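You operate a simulated robot arm through the tools that you are given. There is no shell and no other tool.

You run a simulated two-armed robot. Do the job below in one go: nothing can be reset, and whatever is moved stays where it is left.

JOB
Roll the fluff off the blue joggers, then stand Hadi's t-shirt and the yellow towel on them.
Fine: the roller goes back. Set down upright: what you pick out, yellow towel. What is to be rubbed or washed off counts as gone when no trace of it is left.

The check looks at the end state, three seconds after you hand in, the way a careful person would. Anything else that was tipped, shoved, dropped, spilled or broken makes it a failure. Flat cloth is picked up by pressing the open fingertips on it (5 to 10 N) and closing them slowly along it; thin cloth reads only 2 to 8 mm in the jaws.

ROBOT AND FRAMES
Two 7-joint arms with three-finger grippers on one trunk that stands fixed in place. Base frame: the origin is at the foot of the trunk, x ahead of it, y to its left, z up; the work surface is at about z = 0.91. Readings come in m, rad, newtons and seconds.
The left shoulder is at [0.07, 0.165, 1.188], the right one opposite. With the tool pointing down near the work surface each hand reaches from about 0.38 to 0.88 m from the base axis, measured 20 degrees to its own side. Payload 3.91 kg a hand.
The TCP of each hand is the grasp point between the finger pads, 0.03 m short of the fingertips. In the tool frame z runs along the fingers and y along their closing line. The gripper opens to 0.116 m; its body begins 0.073 m behind the TCP.
Orientation is that of the tool frame in the base frame, as [roll, pitch, yaw] about the fixed x, y, z axes, in that order (R = Rz(yaw) Ry(pitch) Rx(roll)). With the fingers straight down and closing along the base's y, the tool's x points along the base's -x, its y along +y and its z along -z.

CONTROLS
- The arms move only by the tool play_rows. It takes "left_commands", "right_commands" or both (then of equal length, played together; a hand with none holds still); each is a list of rows, each a list of 3 entries, a list of its own where there are three numbers: the shift along the base's x, y, z in units of 20 mm (1.0 is 20 mm), then the turn, a rotation vector about the base's x, y, z in units of 5 degrees (1.0 is 5 degrees), then the closure in counts, from 0 (fully open) to 255 (shut). In form: [[[dx, dy, dz], [ax, ay, az], jaw], ...]. A call has 1 to 20 rows; each row shifts and turns the commanded pose from where the row before left it. A call with a number of a shift or a turn outside -1 to 1 is refused whole. Each row takes 0.2 s and may step no farther than 0.05 m and 0.15 rad from the row before; otherwise, or with a gripper value out of range, the whole call is refused. A pose out of reach is approached as far as the arm can. The call stops where the force on the tool passes 40 N (or 10 N more than at its start, if that is more) or the arm is blocked; 0.2 s more then pass. The fingers move at their own pace (about 0.153 m/s each) and stop on an object; they squeeze with about 22 N. The grip force told is the motor's: it shows also when the fingers shut on nothing. Time passes only in rows, and 0.2 s behind the last, so rows that do not move let the fingers close. It gives the time, the measured TCP pose, the force on the tool (base axes), the opening and the grip force at its end, in the units of the frame above (readings bear some noise), with the torque about the TCP (base axes, N m) and any sound that the robot's microphone picked up.
- Cameras (640 x 400 px; columns grow to the right, rows downward): "scene" is now at [0.1251, -0.028, 1.5121]; the picture's right is [-0.27, -0.96, 0.00], its down [-0.53, 0.15, -0.84] and it looks along [0.81, -0.23, -0.55] (base axes); focal length 336 px, centre (320, 200). "left" rides on the left gripper at [0.075, 0.017, -0.088] in its tool frame; the picture's right is [-0.22, 0.97, 0.00], its down [-0.70, -0.16, -0.70] and it looks along [-0.68, -0.16, 0.71] (tool axes); focal length 247 px, centre (320, 200). "right" rides on the right gripper at [0.052, 0.056, -0.088] in its tool frame; the picture's right is [-0.73, 0.68, 0.00], its down [-0.49, -0.52, -0.70] and it looks along [-0.48, -0.51, 0.71] (tool axes); focal length 247 px, centre (320, 200). There is no depth. A picture from a camera that has moved, and an enlarged one, comes with that camera's place and axes in the base frame and with its lens. The place of the scene camera against the robot may be out by one fixed shift of up to 0.018 m in any direction.
- snapshot(camera): a new picture of that camera. The clock stands still meanwhile.
- move_column(by): slides the trunk up (or, below 0, down) by that many m; the arms and the scene camera ride with it, the base frame stays. It gives what a move gives, with no picture.
- turn_head(pan, tilt): turns the head with the scene camera to pan (to the left, within 1.501 rad either way) and tilt (down, from -0.506 to 1.204), counted from straight ahead of the robot. It gives what a move gives.
- zoom(camera, box): a new picture of the part [left, top, right, bottom] of that camera's present view, enlarged. The clock stands still meanwhile.
- sign_off(): hands the job in; it is judged then, once.

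Nothing tells you positions but the pictures and the camera data. Unless the task says otherwise, let go and move clear before handing in.

The tools are called after "Call:" as name(argument=value, ...) on one line, values as JSON. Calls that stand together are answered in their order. play_rows: Moves the arms, as the interface text tells. Its arguments: {"type":"object","properties":{"left_commands":{"type":"array","items":{"type":"array"}},"right_commands":{"type":"array","items":{"type":"array"}}},"required":[]} The other tools are called the same way: move_column (by) moves the trunk up or down; turn_head (pan, tilt) turns the head that bears the scene camera; snapshot (camera) takes a picture; zoom (camera, box) takes an enlarged picture of a part of a camera's view; sign_off () hands the job in.

At the start:

```text
clock: 0.0
left_position: [0.6956, 0.0105, 1.2134]
left_orientation: [3.141, -0.001, 3.141]
left_force: [-0.1, -0.5, -0.6]
left_moment: [0.04, 0.0, -0.02]
left_grip_width: 0.1162
left_finger_force: 0.0
right_position: [0.5242, -0.4793, 1.2463]
right_orientation: [-3.14, 0.0, -3.14]
right_force: [-0.4, 0.2, -0.1]
right_moment: [0.0, -0.01, -0.03]
right_grip_width: 0.116
right_finger_force: 0.0
trunk travel left (down, up): [-0.725, 0.115]
head pan, tilt (commanded): [-0.276, 0.578]
```

scene: 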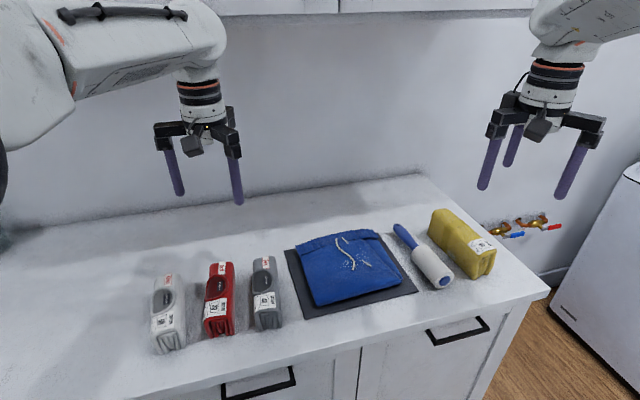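
right: 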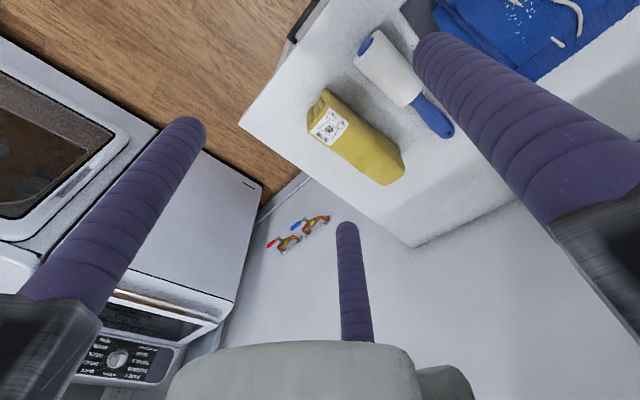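
left: 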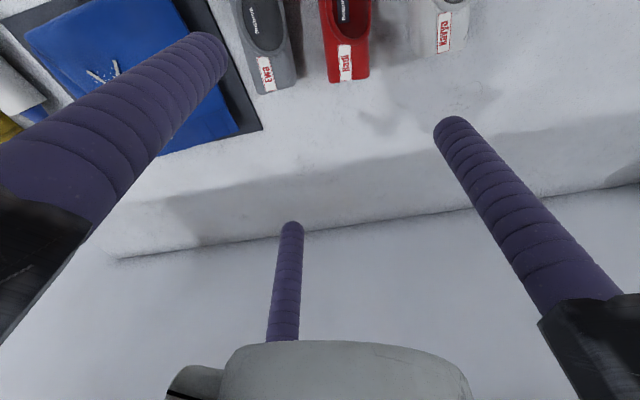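

I see a worktop with three folded t-shirts (white, red, grey) with name labels, blue joggers on a dark mat with fluff on them, a lint roller and a yellow towel on the right. I'll zoom in to read the labels and locate things precisely.

Call:
zoom(camera="scene", box=[140, 240, 300, 360])

Call:
zoom(camera="scene", box=[270, 200, 510, 340])

Call:
zoom(camera="left", box=[200, 0, 500, 120])

Call:
zoom(camera="right", box=[240, 0, 640, 240])

```text
3.33 times, centred on (220, 300) of scene
camera zoom: at [0.1251, -0.028, 1.5121], right [-0.27, -0.96, 0.0], down [-0.53, 0.15, -0.84], along [0.81, -0.23, -0.55], focal length 1119 px, centre (653, -133)
```

zoom: 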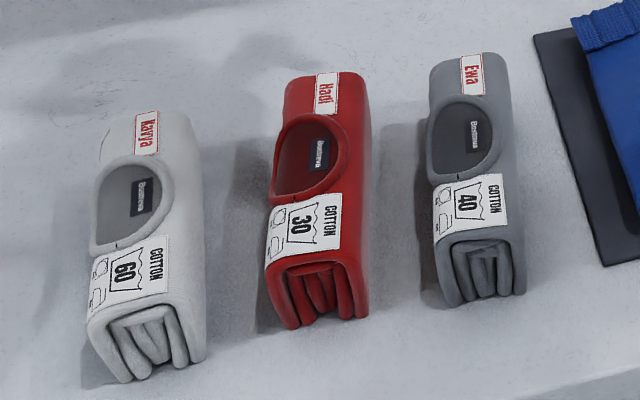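

```text
2.67 times, centred on (390, 270) of scene
camera zoom: at [0.1251, -0.028, 1.5121], right [-0.27, -0.96, 0.0], down [-0.53, 0.15, -0.84], along [0.81, -0.23, -0.55], focal length 895 px, centre (133, 13)
```

zoom: 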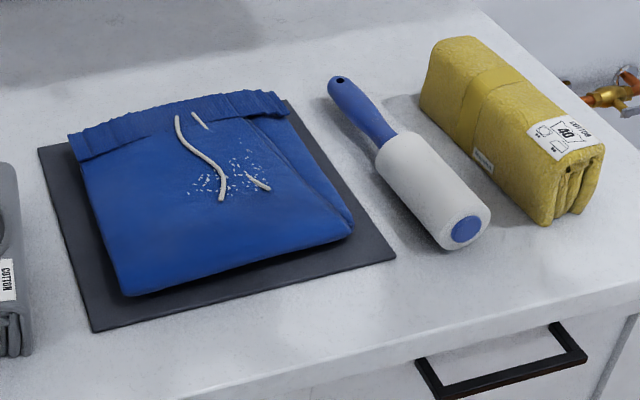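

```text
2.13 times, centred on (350, 60) of left
camera zoom: at [0.622, 0.0284, 1.3017], right [0.22, 0.97, 0.0], down [0.7, -0.16, 0.7], along [0.68, -0.16, -0.71], focal length 527 px, centre (256, 499)
```

zoom: 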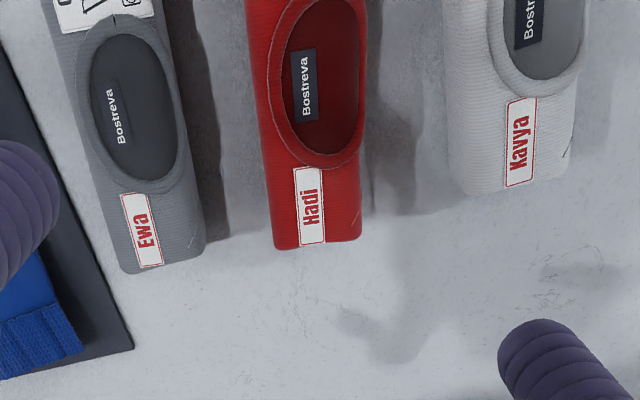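

```text
1.60 times, centred on (440, 120) of right
camera zoom: at [0.4711, -0.4238, 1.3354], right [0.73, 0.68, 0.0], down [0.49, -0.52, 0.7], along [0.48, -0.51, -0.71], focal length 395 px, centre (128, 328)
```

zoom: 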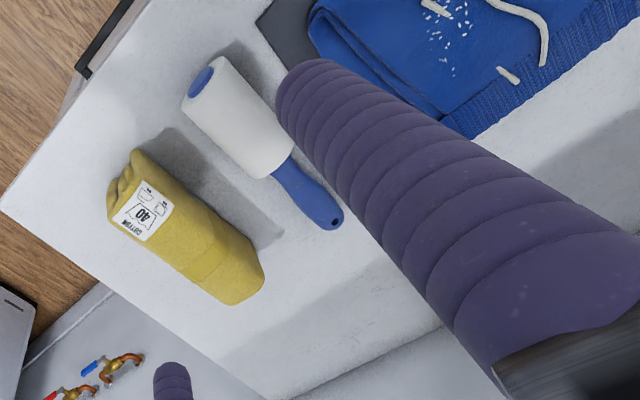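

Hadi's shirt is the red one (middle of the three). First I test how the three fingers close in free air, using the right hand at mid and full closure.

Call:
play_rows(right_commands=[[[0, 0, 0], [0, 0, 0], 128], [[0, 0, 0], [0, 0, 0], 128], [[0, 0, 0], [0, 0, 0], 128]], left_commands=[[[0, 0, 0], [0, 0, 0], 200], [[0, 0, 0], [0, 0, 0], 200], [[0, 0, 0], [0, 0, 0], 200]])

Call:
snapshot(camera="right")

Call:
snapshot(camera="left")

Call:
snapshot(camera="scene")

```text
clock: 0.8
left_position: [0.6958, 0.0112, 1.2136]
left_orientation: [3.14, 0.001, 3.141]
left_force: [0.1, -0.5, -0.4]
left_moment: [0.0, 0.02, -0.01]
left_grip_width: 0.0254
left_finger_force: 0.1
right_position: [0.5231, -0.4802, 1.2462]
right_orientation: [-3.142, -0.002, 3.141]
right_force: [-0.3, -1.3, -0.6]
right_moment: [0.01, -0.01, 0.01]
right_grip_width: 0.0577
right_finger_force: 0.0
trunk travel left (down, up): [-0.725, 0.115]
head pan, tilt (commanded): [-0.276, 0.578]
```

```text
taken
camera right: at [0.4711, -0.4238, 1.3353], right [0.73, 0.68, 0.0], down [0.49, -0.52, 0.7], along [0.48, -0.51, -0.71], focal length 247 px, centre (320, 200)
```

right: 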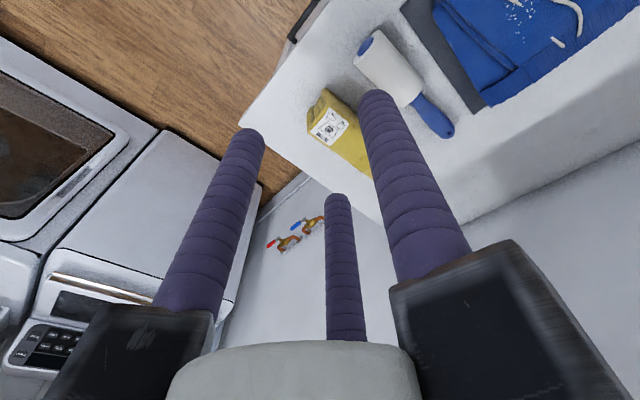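

```text
taken
camera left: at [0.622, 0.0283, 1.3017], right [0.22, 0.97, 0.0], down [0.7, -0.16, 0.7], along [0.68, -0.16, -0.71], focal length 247 px, centre (320, 200)
```

left: 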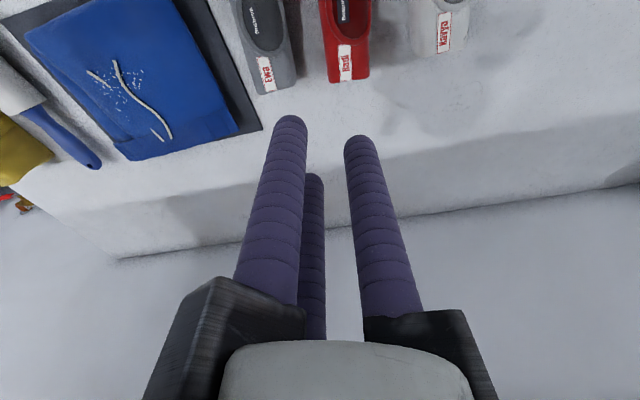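

```text
taken
camera scene: at [0.1251, -0.028, 1.5121], right [-0.27, -0.96, 0.0], down [-0.53, 0.15, -0.84], along [0.81, -0.23, -0.55], focal length 336 px, centre (320, 200)
```

scene: 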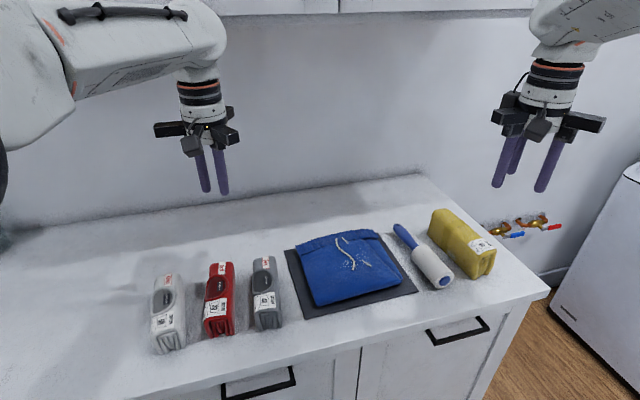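

The gripper closes radially: one finger on the tool's +y side, two on the -y side. Now I zoom closer to the joggers, the roller and the towel.

Call:
zoom(camera="scene", box=[310, 225, 400, 285])

Call:
zoom(camera="scene", box=[380, 200, 510, 300])

Call:
zoom(camera="left", box=[0, 0, 270, 180])

Call:
zoom(camera="right", box=[330, 0, 640, 180])

```text
6.67 times, centred on (355, 255) of scene
camera zoom: at [0.1251, -0.028, 1.5121], right [-0.27, -0.96, 0.0], down [-0.53, 0.15, -0.84], along [0.81, -0.23, -0.55], focal length 2238 px, centre (87, -167)
```

zoom: 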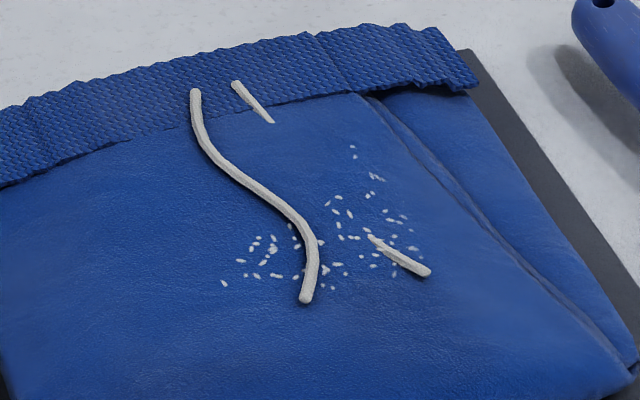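

```text
4.00 times, centred on (445, 250) of scene
camera zoom: at [0.1251, -0.028, 1.5121], right [-0.27, -0.96, 0.0], down [-0.53, 0.15, -0.84], along [0.81, -0.23, -0.55], focal length 1342 px, centre (-180, 0)
```

zoom: 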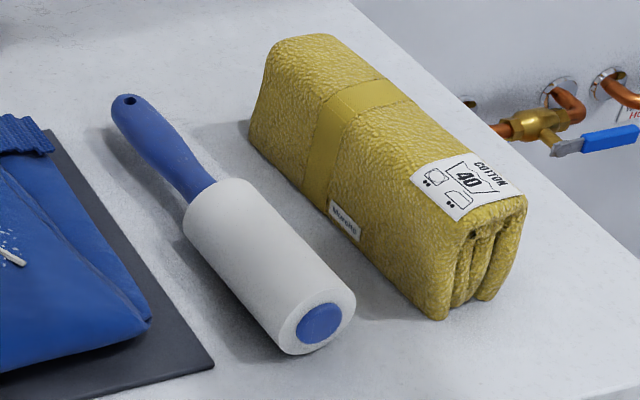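

```text
2.22 times, centred on (135, 90) of left
camera zoom: at [0.622, 0.0283, 1.3017], right [0.22, 0.97, 0.0], down [0.7, -0.16, 0.7], along [0.68, -0.16, -0.71], focal length 549 px, centre (731, 444)
```

zoom: 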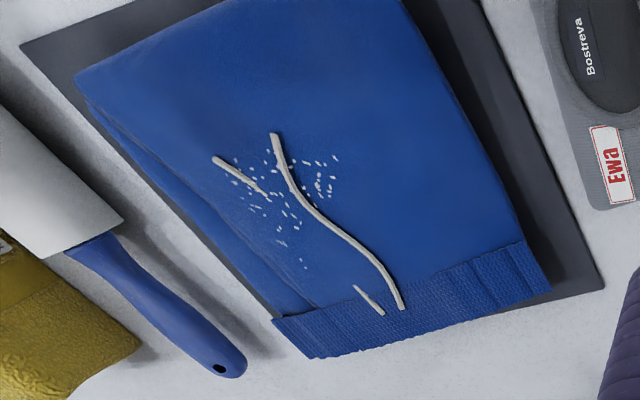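

```text
2.06 times, centred on (485, 90) of right
camera zoom: at [0.4711, -0.4238, 1.3353], right [0.73, 0.68, 0.0], down [0.49, -0.52, 0.7], along [0.48, -0.51, -0.71], focal length 510 px, centre (-21, 427)
```

zoom: 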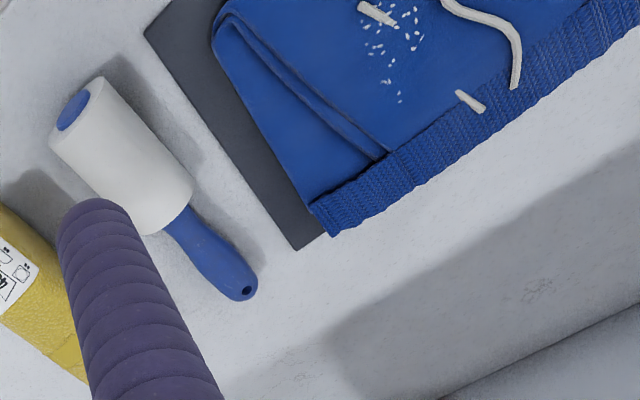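

The fluff is the white specks around (0.66–0.735, -0.22…-0.305); the drawstring cords belong to the joggers. The roller lies along x with its head near x≈0.58–0.69 and handle 0.69–0.80 at y≈-0.437. I move the right hand above the handle for a closer look.

Call:
play_rows(right_commands=[[[0.931, 0.131, -0.56], [0, 0, 0], 100], [[0.931, 0.131, -0.56], [0, 0, 0], 100], [[0.931, 0.131, -0.56], [0, 0, 0], 100], [[0.931, 0.131, -0.56], [0, 0, 0], 100], [[0.931, 0.131, -0.56], [0, 0, 0], 100], [[0.931, 0.131, -0.56], [0, 0, 0], 100], [[0.931, 0.131, -0.56], [0, 0, 0], 100], [[0.931, 0.131, -0.56], [0, 0, 0], 100], [[0.931, 0.131, -0.56], [0, 0, 0], 100], [[0.931, 0.131, -0.56], [0, 0, 0], 100], [[0.931, 0.131, -0.56], [0, 0, 0], 100], [[0.931, 0.131, -0.56], [0, 0, 0], 100], [[0.931, 0.131, -0.56], [0, 0, 0], 100], [[0, 0, 0], [0, 0, 0], 100]])

Call:
snapshot(camera="right")

Call:
snapshot(camera="scene")

```text
clock: 3.8
left_position: [0.6945, 0.0118, 1.2129]
left_orientation: [-3.14, 0.001, -3.14]
left_force: [-0.1, -0.2, -0.2]
left_moment: [0.0, -0.02, -0.01]
left_grip_width: 0.025
left_finger_force: 0.1
right_position: [0.7654, -0.4464, 1.1014]
right_orientation: [-3.141, 0.001, -3.141]
right_force: [-0.4, 0.8, -0.2]
right_moment: [-0.02, -0.02, 0.0]
right_grip_width: 0.0704
right_finger_force: 0.1
trunk travel left (down, up): [-0.725, 0.115]
head pan, tilt (commanded): [-0.276, 0.578]
```

```text
taken
camera right: at [0.712, -0.3907, 1.1898], right [0.73, 0.68, 0.0], down [0.49, -0.52, 0.7], along [0.48, -0.51, -0.71], focal length 247 px, centre (320, 200)
```

right: 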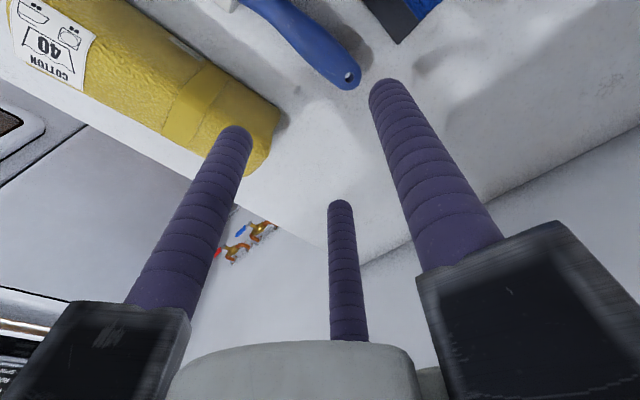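

```text
taken
camera scene: at [0.1243, -0.0279, 1.5122], right [-0.27, -0.96, 0.0], down [-0.53, 0.15, -0.84], along [0.81, -0.23, -0.55], focal length 336 px, centre (320, 200)
```

scene: 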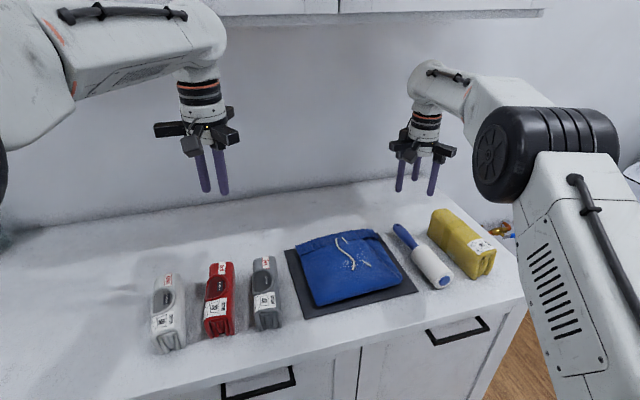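

Call:
play_rows(right_commands=[[[0, 0, -0.96], [0, 0, 0], 100], [[0, 0, -0.96], [0, 0, 0], 100], [[0, 0, -0.96], [0, 0, 0], 100], [[0, 0, -0.96], [0, 0, 0], 100], [[0, 0, -0.96], [0, 0, 0], 100], [[0, 0, 0], [0, 0, 0], 100]])

Call:
snapshot(camera="right")

Call:
zoom(camera="scene", box=[370, 140, 500, 240])

```text
clock: 5.2
left_position: [0.6963, 0.0108, 1.2149]
left_orientation: [-3.141, 0.001, -3.14]
left_force: [0.5, -1.3, -0.1]
left_moment: [-0.02, -0.02, 0.01]
left_grip_width: 0.0252
left_finger_force: 0.0
right_position: [0.7671, -0.4463, 1.0066]
right_orientation: [-3.141, 0.0, 3.141]
right_force: [-0.6, -0.5, 0.4]
right_moment: [-0.01, -0.04, -0.01]
right_grip_width: 0.0705
right_finger_force: 0.1
trunk travel left (down, up): [-0.725, 0.115]
head pan, tilt (commanded): [-0.276, 0.578]
```

```text
taken
camera right: at [0.7135, -0.39, 1.0946], right [0.73, 0.68, 0.0], down [0.49, -0.52, 0.7], along [0.48, -0.51, -0.71], focal length 247 px, centre (320, 200)
```

right: 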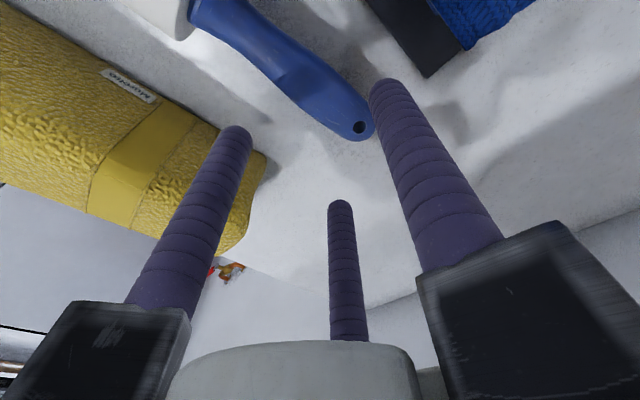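

```text
4.00 times, centred on (435, 190) of scene
camera zoom: at [0.125, -0.0278, 1.5121], right [-0.27, -0.96, 0.0], down [-0.53, 0.15, -0.84], along [0.81, -0.23, -0.55], focal length 1342 px, centre (-140, 240)
```

zoom: 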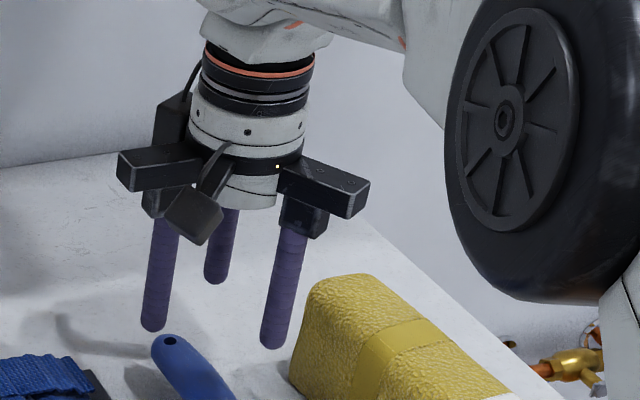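

Call:
zoom(camera="right", box=[160, 0, 400, 150])

```text
2.67 times, centred on (280, 75) of right
camera zoom: at [0.7135, -0.39, 1.0946], right [0.73, 0.68, 0.0], down [0.49, -0.52, 0.7], along [0.48, -0.51, -0.71], focal length 659 px, centre (427, 533)
```

zoom: 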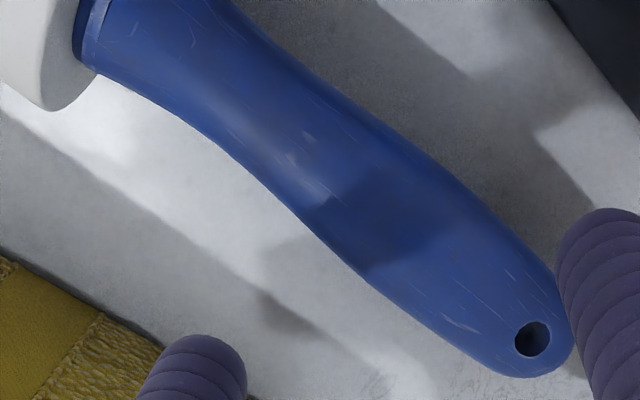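

The handle's axis is near y≈-0.432 at x≈0.75, turned about 4° from x, diameter ≈26 mm. I align the hand with it (offset for the radial fingers) and come lower before closing.

Call:
play_rows(right_commands=[[[-0.35, 0.14, 0], [0, 0, 0.4], 115], [[-0.37, 0.14, 0], [0, 0, 0.4], 115], [[0, 0, -0.5], [0, 0, 0], 115], [[0, 0, -0.5], [0, 0, 0], 115], [[0, 0, 0], [0, 0, 0], 115]])

Call:
snapshot(camera="right")

Call:
zoom(camera="scene", box=[370, 160, 470, 240])

```text
clock: 6.4
left_position: [0.6962, 0.0115, 1.2147]
left_orientation: [-3.141, 0.002, 3.141]
left_force: [-0.3, -0.2, 0.3]
left_moment: [0.04, 0.03, 0.04]
left_grip_width: 0.0252
left_finger_force: 0.1
right_position: [0.7518, -0.44, 0.9847]
right_orientation: [3.141, -0.001, -3.072]
right_force: [0.1, 0.8, -0.4]
right_moment: [-0.02, 0.0, 0.01]
right_grip_width: 0.0638
right_finger_force: 0.1
trunk travel left (down, up): [-0.725, 0.115]
head pan, tilt (commanded): [-0.276, 0.578]
```

```text
taken
camera right: at [0.694, -0.388, 1.0736], right [0.68, 0.73, 0.0], down [0.52, -0.49, 0.7], along [0.51, -0.48, -0.71], focal length 247 px, centre (320, 200)
```

right: 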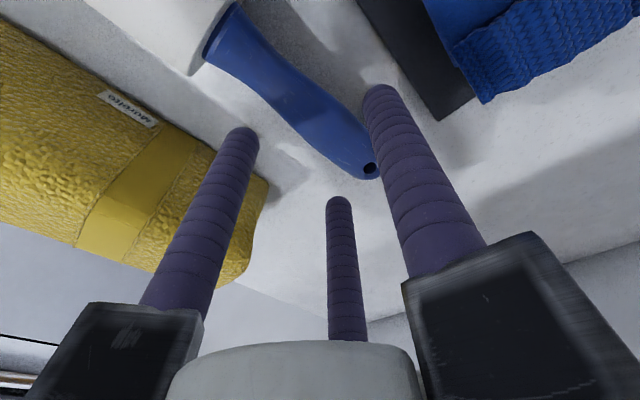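

```text
5.00 times, centred on (420, 200) of scene
camera zoom: at [0.1248, -0.0278, 1.5122], right [-0.27, -0.96, 0.0], down [-0.53, 0.15, -0.84], along [0.81, -0.23, -0.55], focal length 1678 px, centre (-180, 200)
```

zoom: 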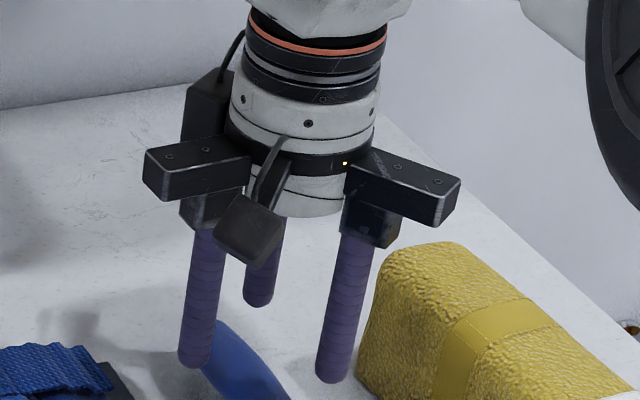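

Call:
play_rows(right_commands=[[[0, 0, -0.55], [0, 0, 0], 115], [[0, 0, -0.55], [0, 0, 0], 115], [[0, 0, -0.53], [0, 0, 0], 115], [[0, 0, 0], [0, 0, 0], 115]])

Call:
snapshot(camera="right")

Call:
zoom(camera="scene", box=[370, 180, 470, 260])

```text
clock: 7.4
left_position: [0.6965, 0.0116, 1.2137]
left_orientation: [-3.14, 0.001, -3.141]
left_force: [0.6, -0.7, -1.2]
left_moment: [0.0, -0.02, -0.04]
left_grip_width: 0.0255
left_finger_force: 0.0
right_position: [0.7523, -0.4392, 0.9521]
right_orientation: [-3.141, 0.002, -3.071]
right_force: [-0.2, -0.1, -0.1]
right_moment: [-0.02, 0.0, 0.02]
right_grip_width: 0.0636
right_finger_force: 0.1
trunk travel left (down, up): [-0.725, 0.115]
head pan, tilt (commanded): [-0.276, 0.578]
```

```text
taken
camera right: at [0.6952, -0.3881, 1.0408], right [0.68, 0.73, 0.0], down [0.52, -0.49, 0.7], along [0.51, -0.48, -0.71], focal length 247 px, centre (320, 200)
```

right: 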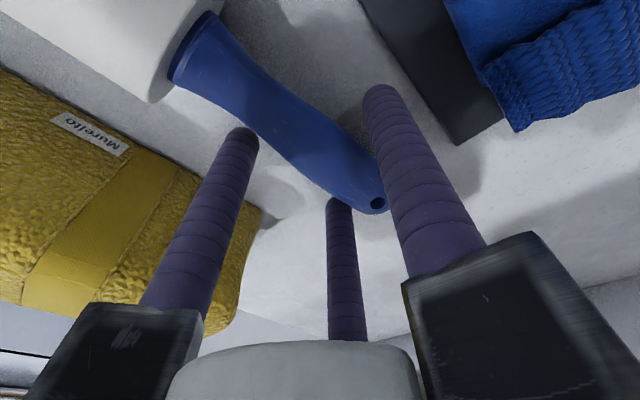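

```text
5.00 times, centred on (420, 220) of scene
camera zoom: at [0.125, -0.0279, 1.5121], right [-0.27, -0.96, 0.0], down [-0.53, 0.15, -0.84], along [0.81, -0.23, -0.55], focal length 1678 px, centre (-180, 100)
```

zoom: 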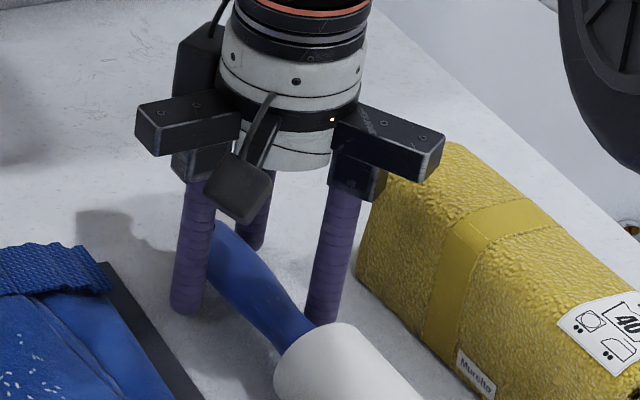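

The handle sits between the fingers with clearance. Closing gently.

Call:
play_rows(right_commands=[[[0, 0, 0], [0, 0, 0], 135], [[0, 0, 0], [0, 0, 0], 150], [[0, 0, 0], [0, 0, 0], 165], [[0, 0, 0], [0, 0, 0], 180], [[0, 0, 0], [0, 0, 0], 210], [[0, 0, 0], [0, 0, 0], 255], [[0, 0, 0], [0, 0, 0], 255]])

Call:
snapshot(camera="right")

Call:
zoom(camera="scene", box=[370, 200, 490, 300])

```text
clock: 9.0
left_position: [0.6959, 0.0121, 1.2147]
left_orientation: [-3.141, 0.0, -3.14]
left_force: [-1.0, 0.0, 0.1]
left_moment: [0.02, -0.03, -0.04]
left_grip_width: 0.025
left_finger_force: 0.0
right_position: [0.7526, -0.4413, 0.9514]
right_orientation: [-3.141, 0.001, -3.072]
right_force: [-0.1, -0.1, 0.6]
right_moment: [0.0, -0.02, 0.0]
right_grip_width: 0.0412
right_finger_force: 21.0
trunk travel left (down, up): [-0.725, 0.115]
head pan, tilt (commanded): [-0.276, 0.578]
```

```text
taken
camera right: at [0.6953, -0.3881, 1.0406], right [0.68, 0.73, 0.0], down [0.52, -0.49, 0.7], along [0.51, -0.48, -0.71], focal length 247 px, centre (320, 200)
```

right: 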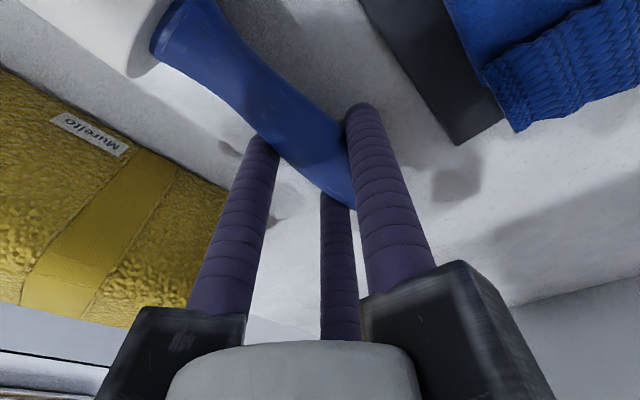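

```text
4.00 times, centred on (430, 250) of scene
camera zoom: at [0.1253, -0.028, 1.5121], right [-0.27, -0.96, 0.0], down [-0.53, 0.15, -0.84], along [0.81, -0.23, -0.55], focal length 1342 px, centre (-120, 0)
```

zoom: 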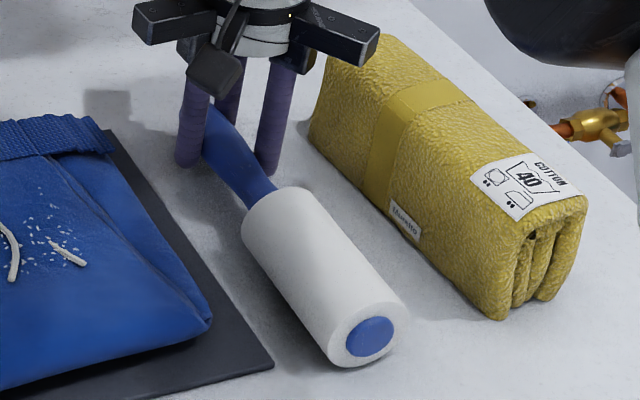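

Grip is firm at 41 mm (handle 26 mm as predicted); the roller slid a few mm toward the robot on closing, which I'll note for the return. Lifting it now.

Call:
play_rows(right_commands=[[[0, 0, 0.3], [0, 0, 0], 255], [[0, 0, 0.5], [0, 0, 0], 255], [[0, 0, 0.8], [0, 0, 0], 255], [[0, 0, 0.8], [0, 0, 0], 255], [[0, 0, 0.8], [0, 0, 0], 255], [[0, 0, 0.8], [0, 0, 0], 255], [[0, 0, 0], [0, 0, 0], 255]])

Call:
snapshot(camera="right")

Call:
snapshot(camera="scene")

Call:
zoom(camera="scene", box=[370, 170, 490, 270])

```text
clock: 10.6
left_position: [0.6965, 0.0119, 1.213]
left_orientation: [-3.139, 0.002, -3.141]
left_force: [0.1, -0.2, -0.1]
left_moment: [-0.01, 0.0, -0.03]
left_grip_width: 0.0251
left_finger_force: 0.1
right_position: [0.7497, -0.4417, 1.0319]
right_orientation: [-3.141, 0.0, -3.073]
right_force: [0.8, 0.0, -1.1]
right_moment: [-0.03, -0.1, 0.0]
right_grip_width: 0.0408
right_finger_force: 22.5
trunk travel left (down, up): [-0.725, 0.115]
head pan, tilt (commanded): [-0.276, 0.578]
```

```text
taken
camera right: at [0.6948, -0.3893, 1.1209], right [0.68, 0.73, 0.0], down [0.52, -0.49, 0.7], along [0.51, -0.48, -0.71], focal length 247 px, centre (320, 200)
```

right: 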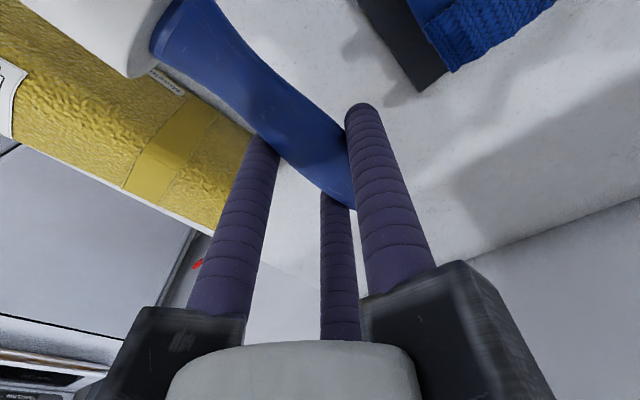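

```text
taken
camera scene: at [0.1256, -0.0282, 1.5121], right [-0.27, -0.96, 0.0], down [-0.53, 0.15, -0.84], along [0.81, -0.23, -0.55], focal length 336 px, centre (320, 200)
```

scene: 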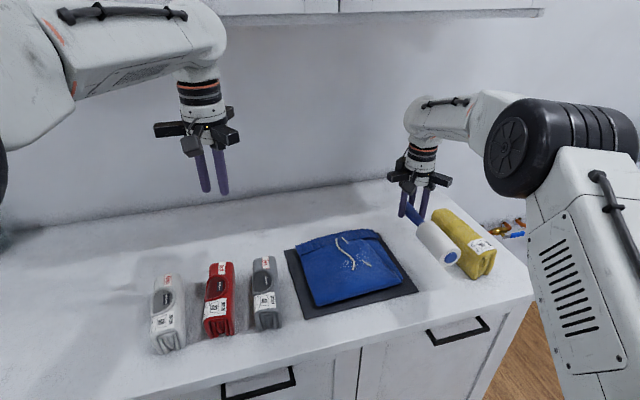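

```text
4.00 times, centred on (430, 220) of scene
camera zoom: at [0.1256, -0.0282, 1.5121], right [-0.27, -0.96, 0.0], down [-0.53, 0.15, -0.84], along [0.81, -0.23, -0.55], focal length 1342 px, centre (-120, 120)
```

zoom: 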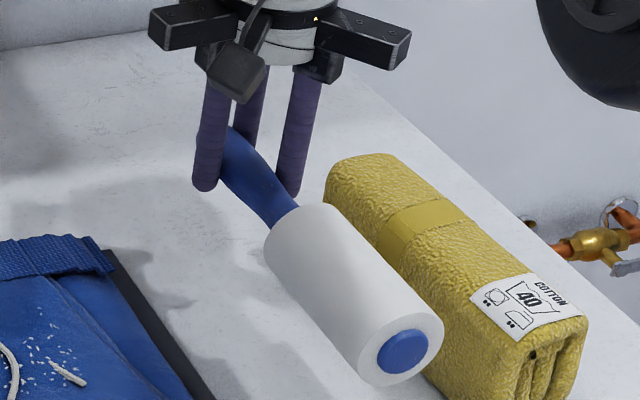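

The roller is held well (about 1 N). I carry it over the joggers, head centred near x≈0.705 and just right of the fluff, above contact height.

Call:
play_rows(right_commands=[[[0.6, 0.6, 0], [0, 0, 0], 255], [[0.6, 0.7, 0], [0, 0, 0], 255], [[0.7, 0.7, 0], [0, 0, 0], 255], [[0.7, 0.8, 0], [0, 0, 0], 255], [[0.7, 0.8, 0], [0, 0, 0], 255], [[0.56, 0.8, 0], [0, 0, 0], 255], [[0.3, 0.3, -0.4], [0, 0, 0], 255], [[0, 0, -0.8], [0, 0, 0], 255], [[0, 0, -0.6], [0, 0, 0], 255], [[0, 0, 0], [0, 0, 0], 255]])

Call:
snapshot(camera="right")

Call:
zoom(camera="scene", box=[290, 150, 450, 290])

Call:
zoom(camera="left", box=[0, 0, 270, 180])

```text
clock: 12.8
left_position: [0.6962, 0.0121, 1.213]
left_orientation: [3.141, 0.003, -3.141]
left_force: [0.0, 0.5, 0.1]
left_moment: [-0.01, -0.03, 0.01]
left_grip_width: 0.0251
left_finger_force: 0.0
right_position: [0.8219, -0.3534, 0.9945]
right_orientation: [3.14, 0.0, -3.074]
right_force: [0.1, -0.2, -0.6]
right_moment: [-0.01, -0.13, 0.0]
right_grip_width: 0.0414
right_finger_force: 22.1
right hand out of reach, approached as far as the arm can: row 6, 7
trunk travel left (down, up): [-0.725, 0.115]
head pan, tilt (commanded): [-0.276, 0.578]
```

```text
taken
camera right: at [0.7656, -0.3013, 1.0838], right [0.68, 0.73, 0.0], down [0.52, -0.49, 0.7], along [0.51, -0.48, -0.71], focal length 247 px, centre (320, 200)
```

right: 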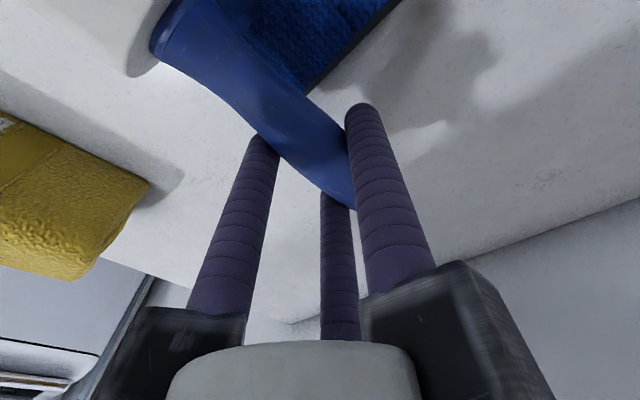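

```text
2.86 times, centred on (370, 220) of scene
camera zoom: at [0.1251, -0.0279, 1.5121], right [-0.27, -0.96, 0.0], down [-0.53, 0.15, -0.84], along [0.81, -0.23, -0.55], focal length 959 px, centre (177, 143)
```

zoom: 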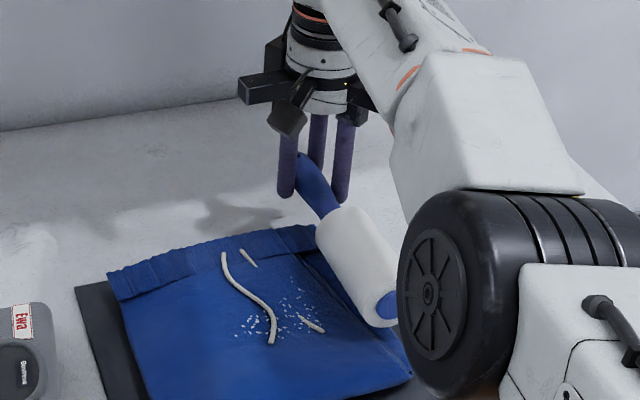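

```text
2.22 times, centred on (135, 90) of left
camera zoom: at [0.622, 0.0284, 1.3017], right [0.22, 0.97, 0.0], down [0.7, -0.16, 0.7], along [0.68, -0.16, -0.71], focal length 549 px, centre (731, 444)
```

zoom: 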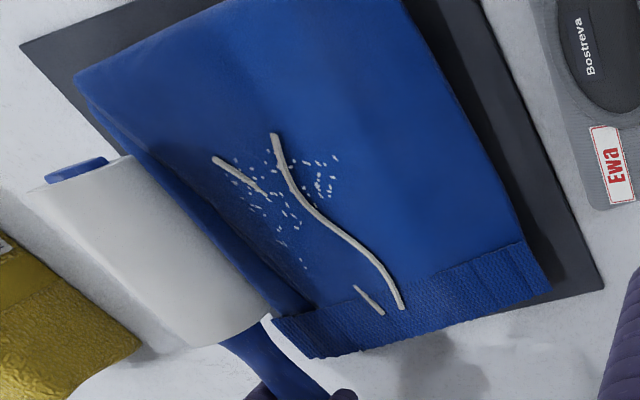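

The head spans x≈0.643–0.75, covering the fluff range. I shift slightly and descend in small steps, watching force and moment.

Call:
play_rows(right_commands=[[[0.3, 0.7, 0], [0, 0, 0], 255], [[0.1, 0.6, -0.4], [0, 0, 0], 255], [[0, 0, -0.15], [0, 0, 0], 255], [[0, 0, -0.1], [0, 0, 0], 255], [[0, 0, -0.1], [0, 0, 0], 255], [[0, 0, 0], [0, 0, 0], 255]])

Call:
zoom(camera="scene", box=[290, 150, 450, 290])

Call:
zoom(camera="left", box=[0, 0, 270, 180])

```text
clock: 14.2
left_position: [0.6958, 0.0133, 1.2145]
left_orientation: [-3.141, 0.001, -3.142]
left_force: [0.3, -0.4, -0.5]
left_moment: [0.02, 0.02, -0.02]
left_grip_width: 0.0251
left_finger_force: 0.0
right_position: [0.8258, -0.3267, 0.9783]
right_orientation: [3.139, 0.001, -3.071]
right_force: [3.8, -0.7, 10.0]
right_moment: [0.0, 0.59, 0.07]
right_grip_width: 0.041
right_finger_force: 22.3
right hand out of reach, approached as far as the arm can: row 2
trunk travel left (down, up): [-0.725, 0.115]
head pan, tilt (commanded): [-0.276, 0.578]
```

```text
2.86 times, centred on (370, 220) of scene
camera zoom: at [0.1245, -0.0274, 1.5122], right [-0.27, -0.96, 0.0], down [-0.53, 0.15, -0.84], along [0.81, -0.23, -0.55], focal length 959 px, centre (177, 143)
```

zoom: 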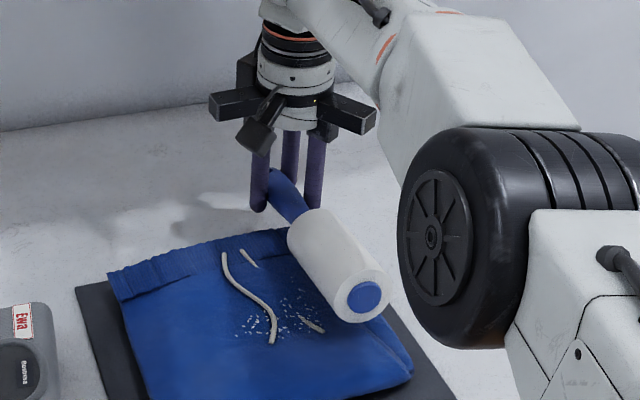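

```text
2.22 times, centred on (135, 90) of left
camera zoom: at [0.6215, 0.0289, 1.302], right [0.22, 0.97, 0.0], down [0.7, -0.16, 0.7], along [0.68, -0.16, -0.71], focal length 549 px, centre (731, 444)
```

zoom: 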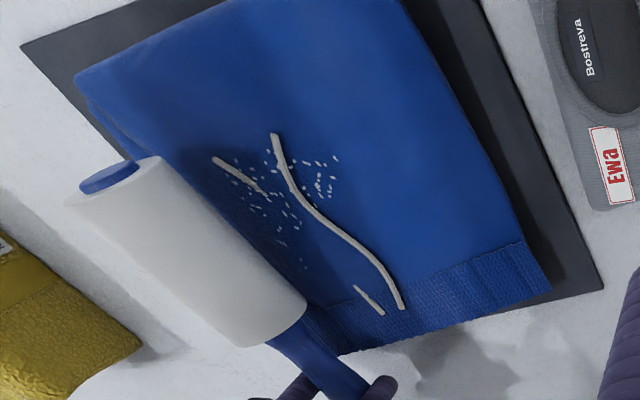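

Contact is made near the waistband end of the head (10 N, lever ~0.07 m). I ease up and tilt the cap end down ~2° so the head lies flat on the fluff area.

Call:
play_rows(right_commands=[[[0, 0, 0.2], [0, 0, 0], 255], [[0, 0, 0], [0, -0.4, 0], 255], [[0, 0, 0], [0, 0, 0], 255]])

```text
clock: 15.0
left_position: [0.6951, 0.0123, 1.2133]
left_orientation: [-3.141, 0.0, -3.141]
left_force: [0.1, -0.8, -1.0]
left_moment: [-0.01, 0.01, 0.03]
left_grip_width: 0.0249
left_finger_force: 0.0
right_position: [0.8271, -0.3279, 0.9825]
right_orientation: [-3.137, 0.035, -3.069]
right_force: [-1.0, 0.6, 0.2]
right_moment: [-0.02, 0.04, -0.01]
right_grip_width: 0.0409
right_finger_force: 21.7
trunk travel left (down, up): [-0.725, 0.115]
head pan, tilt (commanded): [-0.276, 0.578]
```

Call:
play_rows(right_commands=[[[0, 0, -0.05], [0, 0, 0], 255], [[0, 0, 0], [0, 0, 0], 255]])

Call:
zoom(camera="scene", box=[310, 200, 430, 300])

```text
clock: 15.6
left_position: [0.6963, 0.0127, 1.2131]
left_orientation: [3.141, 0.0, -3.141]
left_force: [0.0, -0.4, -0.2]
left_moment: [-0.01, -0.01, 0.03]
left_grip_width: 0.0251
left_finger_force: 0.0
right_position: [0.8271, -0.329, 0.9822]
right_orientation: [-3.139, 0.037, -3.071]
right_force: [0.5, 1.6, 0.6]
right_moment: [0.01, 0.06, -0.03]
right_grip_width: 0.041
right_finger_force: 21.8
trunk travel left (down, up): [-0.725, 0.115]
head pan, tilt (commanded): [-0.276, 0.578]
```

```text
4.00 times, centred on (370, 250) of scene
camera zoom: at [0.1251, -0.0278, 1.5122], right [-0.27, -0.96, 0.0], down [-0.53, 0.15, -0.84], along [0.81, -0.23, -0.55], focal length 1342 px, centre (120, 0)
```

zoom: 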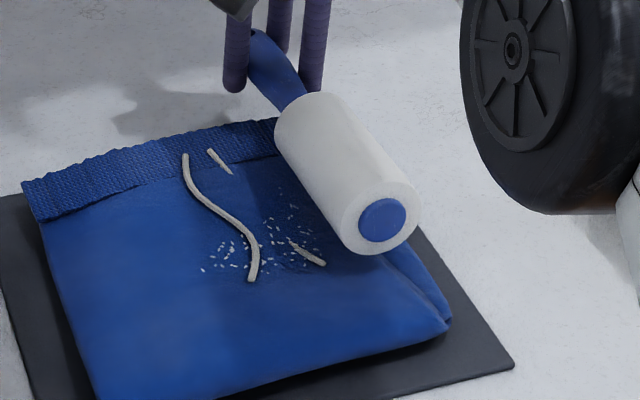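

Contact is now centred on the head (~1.5 N). I press 1 mm more and begin rolling slowly to the left.

Call:
play_rows(right_commands=[[[0, 0, -0.05], [0, 0, 0], 255], [[0, 0.25, 0], [0, 0, 0], 255], [[0, 0.25, 0], [0, 0, 0], 255], [[0, 0.25, 0], [0, 0, 0], 255], [[0, 0.25, 0], [0, 0, 0], 255]])

Call:
zoom(camera="scene", box=[310, 200, 430, 300])

Call:
zoom(camera="left", box=[0, 0, 270, 180])

```text
clock: 16.8
left_position: [0.6955, 0.0107, 1.2136]
left_orientation: [-3.139, 0.001, -3.141]
left_force: [-0.2, 0.1, -0.1]
left_moment: [-0.01, -0.04, 0.01]
left_grip_width: 0.0253
left_finger_force: 0.0
right_position: [0.8268, -0.3085, 0.9828]
right_orientation: [-3.138, 0.037, -3.072]
right_force: [0.6, -2.7, 5.2]
right_moment: [-0.06, 0.36, 0.23]
right_grip_width: 0.0408
right_finger_force: 22.3
trunk travel left (down, up): [-0.725, 0.115]
head pan, tilt (commanded): [-0.276, 0.578]
```

```text
4.00 times, centred on (370, 250) of scene
camera zoom: at [0.1246, -0.0278, 1.5122], right [-0.27, -0.96, 0.0], down [-0.53, 0.15, -0.84], along [0.81, -0.23, -0.55], focal length 1342 px, centre (120, 0)
```

zoom: 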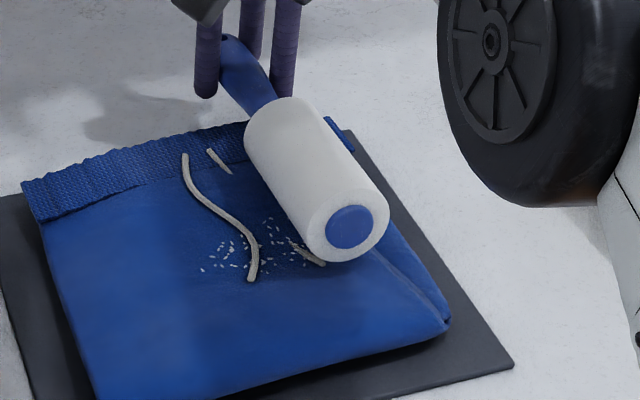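

```text
2.22 times, centred on (135, 90) of left
camera zoom: at [0.6215, 0.0285, 1.3019], right [0.22, 0.97, 0.0], down [0.7, -0.16, 0.7], along [0.68, -0.16, -0.71], focal length 549 px, centre (731, 444)
```

zoom: 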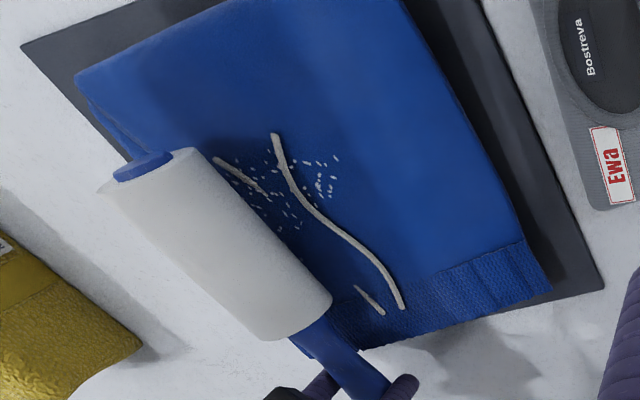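

Contact is toward the handle end again; I tilt the cap end down a little more and continue.

Call:
play_rows(right_commands=[[[0, 0, 0.15], [0, 0, 0], 255], [[0, 0, 0], [0, -0.4, 0], 255], [[0, 0, 0], [0, 0, 0], 255]])

```text
clock: 17.6
left_position: [0.6959, 0.0123, 1.2131]
left_orientation: [3.14, 0.0, -3.141]
left_force: [0.4, -0.3, -0.6]
left_moment: [0.02, 0.0, 0.02]
left_grip_width: 0.0251
left_finger_force: 0.1
right_position: [0.8252, -0.3091, 0.9855]
right_orientation: [-3.134, 0.07, -3.071]
right_force: [-1.7, 0.4, 1.1]
right_moment: [0.04, 0.13, -0.03]
right_grip_width: 0.0411
right_finger_force: 21.7
trunk travel left (down, up): [-0.725, 0.115]
head pan, tilt (commanded): [-0.276, 0.578]
```

Call:
play_rows(right_commands=[[[0, 0, -0.05], [0, 0, 0], 255], [[0, 0.25, 0], [0, 0, 0], 255], [[0, 0.25, 0], [0, 0, 0], 255], [[0, 0.25, 0], [0, 0, 0], 255], [[0, 0.25, 0], [0, 0, 0], 255]])

Call:
zoom(camera="left", box=[0, 0, 270, 180])

Call:
zoom(camera="scene", box=[310, 200, 430, 300])

```text
clock: 18.8
left_position: [0.6951, 0.0117, 1.2142]
left_orientation: [-3.14, 0.001, -3.141]
left_force: [0.4, -0.3, 0.3]
left_moment: [0.02, 0.01, -0.03]
left_grip_width: 0.025
left_finger_force: 0.0
right_position: [0.8253, -0.2889, 0.984]
right_orientation: [-3.137, 0.072, -3.072]
right_force: [0.3, -4.5, 7.8]
right_moment: [-0.12, 0.52, 0.3]
right_grip_width: 0.0408
right_finger_force: 22.3
trunk travel left (down, up): [-0.725, 0.115]
head pan, tilt (commanded): [-0.276, 0.578]
```

```text
2.22 times, centred on (135, 90) of left
camera zoom: at [0.6211, 0.0282, 1.3022], right [0.22, 0.97, 0.0], down [0.7, -0.16, 0.7], along [0.68, -0.16, -0.71], focal length 549 px, centre (731, 444)
```

zoom: 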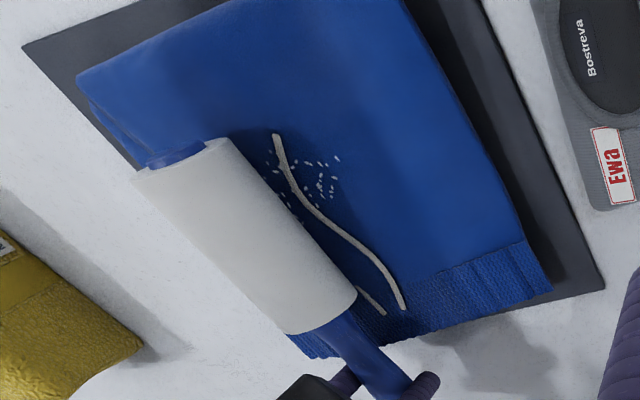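

```text
4.00 times, centred on (370, 250) of scene
camera zoom: at [0.124, -0.0281, 1.5123], right [-0.27, -0.96, 0.0], down [-0.53, 0.15, -0.84], along [0.81, -0.23, -0.55], focal length 1342 px, centre (120, 0)
```

zoom: 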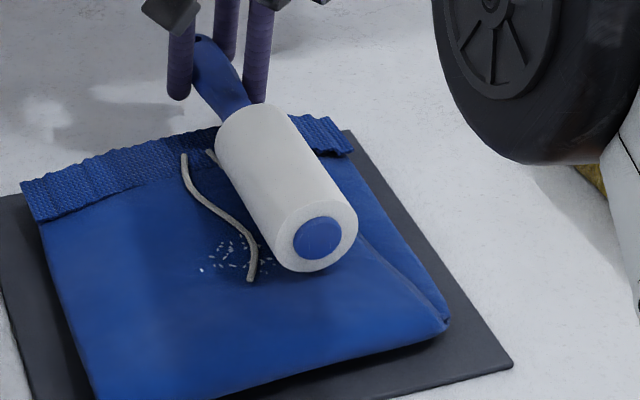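

Call:
play_rows(right_commands=[[[0, 0, 0.08], [0, 0, 0], 255], [[0, 0.2, 0.02], [0, 0, 0], 255], [[0, 0.2, 0.02], [0, 0, 0], 255], [[0, 0.2, 0.02], [0, 0, 0], 255], [[0, 0.2, 0.02], [0, 0, 0], 255]])

Call:
zoom(camera="left", box=[0, 0, 270, 180])

Call:
zoom(camera="scene", box=[310, 200, 430, 300])

```text
clock: 20.0
left_position: [0.6958, 0.0109, 1.2128]
left_orientation: [-3.141, -0.001, 3.142]
left_force: [0.3, -0.6, -0.4]
left_moment: [-0.02, 0.01, 0.0]
left_grip_width: 0.025
left_finger_force: 0.1
right_position: [0.8263, -0.2725, 0.987]
right_orientation: [-3.137, 0.069, -3.071]
right_force: [-0.5, -0.6, -2.0]
right_moment: [-0.02, -0.12, -0.02]
right_grip_width: 0.041
right_finger_force: 22.1
trunk travel left (down, up): [-0.725, 0.115]
head pan, tilt (commanded): [-0.276, 0.578]
```

```text
2.22 times, centred on (135, 90) of left
camera zoom: at [0.6222, 0.0286, 1.3016], right [0.22, 0.97, 0.0], down [0.7, -0.16, 0.7], along [0.68, -0.16, -0.71], focal length 549 px, centre (731, 444)
```

zoom: 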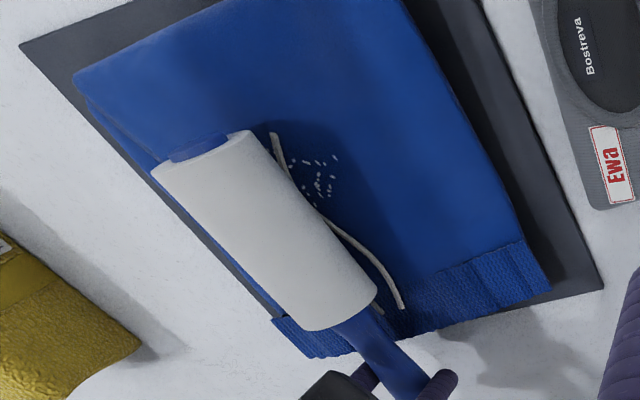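

```text
4.00 times, centred on (370, 250) of scene
camera zoom: at [0.1253, -0.0278, 1.5121], right [-0.27, -0.96, 0.0], down [-0.53, 0.15, -0.84], along [0.81, -0.23, -0.55], focal length 1342 px, centre (120, 0)
```

zoom: 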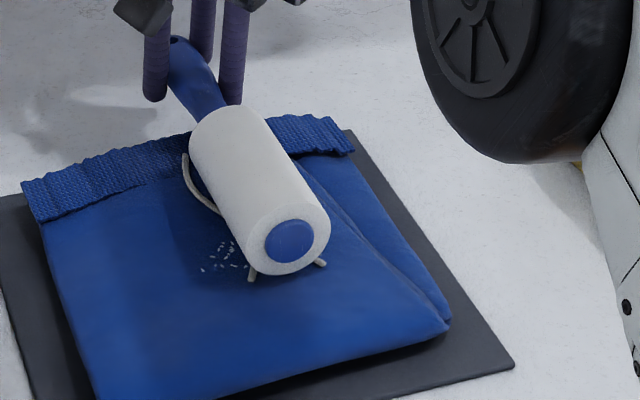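

Call:
play_rows(right_commands=[[[0, 0, -0.06], [0, 0, 0], 255], [[0, 0, 0], [0, 0, 0], 255]])

```text
clock: 20.6
left_position: [0.6955, 0.0113, 1.2135]
left_orientation: [3.141, -0.002, -3.142]
left_force: [0.6, -0.4, -0.4]
left_moment: [0.01, 0.0, 0.01]
left_grip_width: 0.0249
left_finger_force: 0.1
right_position: [0.8263, -0.272, 0.9846]
right_orientation: [-3.137, 0.07, -3.072]
right_force: [-0.3, -0.2, -0.6]
right_moment: [0.02, -0.13, -0.01]
right_grip_width: 0.0406
right_finger_force: 22.1
trunk travel left (down, up): [-0.725, 0.115]
head pan, tilt (commanded): [-0.276, 0.578]
```

Call:
play_rows(right_commands=[[[0, 0, -0.05], [0, 0, 0], 255], [[0, 0, 0], [0, 0, 0], 255]])

```text
clock: 21.2
left_position: [0.696, 0.0117, 1.2145]
left_orientation: [3.141, 0.0, -3.141]
left_force: [-0.5, 0.6, -0.9]
left_moment: [0.01, -0.01, 0.0]
left_grip_width: 0.0249
left_finger_force: 0.1
right_position: [0.8265, -0.2722, 0.9849]
right_orientation: [-3.138, 0.07, -3.072]
right_force: [1.4, 1.0, -0.8]
right_moment: [0.01, -0.09, 0.01]
right_grip_width: 0.041
right_finger_force: 21.8
trunk travel left (down, up): [-0.725, 0.115]
head pan, tilt (commanded): [-0.276, 0.578]
```

Call:
play_rows(right_commands=[[[0, 0, -0.06], [0, 0, 0], 255], [[0, 0, 0], [0, 0, 0], 255]])

```text
clock: 21.8
left_position: [0.6946, 0.0124, 1.2146]
left_orientation: [3.141, 0.0, -3.14]
left_force: [0.2, 0.1, 0.7]
left_moment: [0.02, 0.0, 0.0]
left_grip_width: 0.0251
left_finger_force: 0.0
right_position: [0.8263, -0.273, 0.9846]
right_orientation: [-3.138, 0.07, -3.071]
right_force: [0.4, -0.1, 4.7]
right_moment: [-0.01, 0.39, 0.02]
right_grip_width: 0.0409
right_finger_force: 22.4
trunk travel left (down, up): [-0.725, 0.115]
head pan, tilt (commanded): [-0.276, 0.578]
```

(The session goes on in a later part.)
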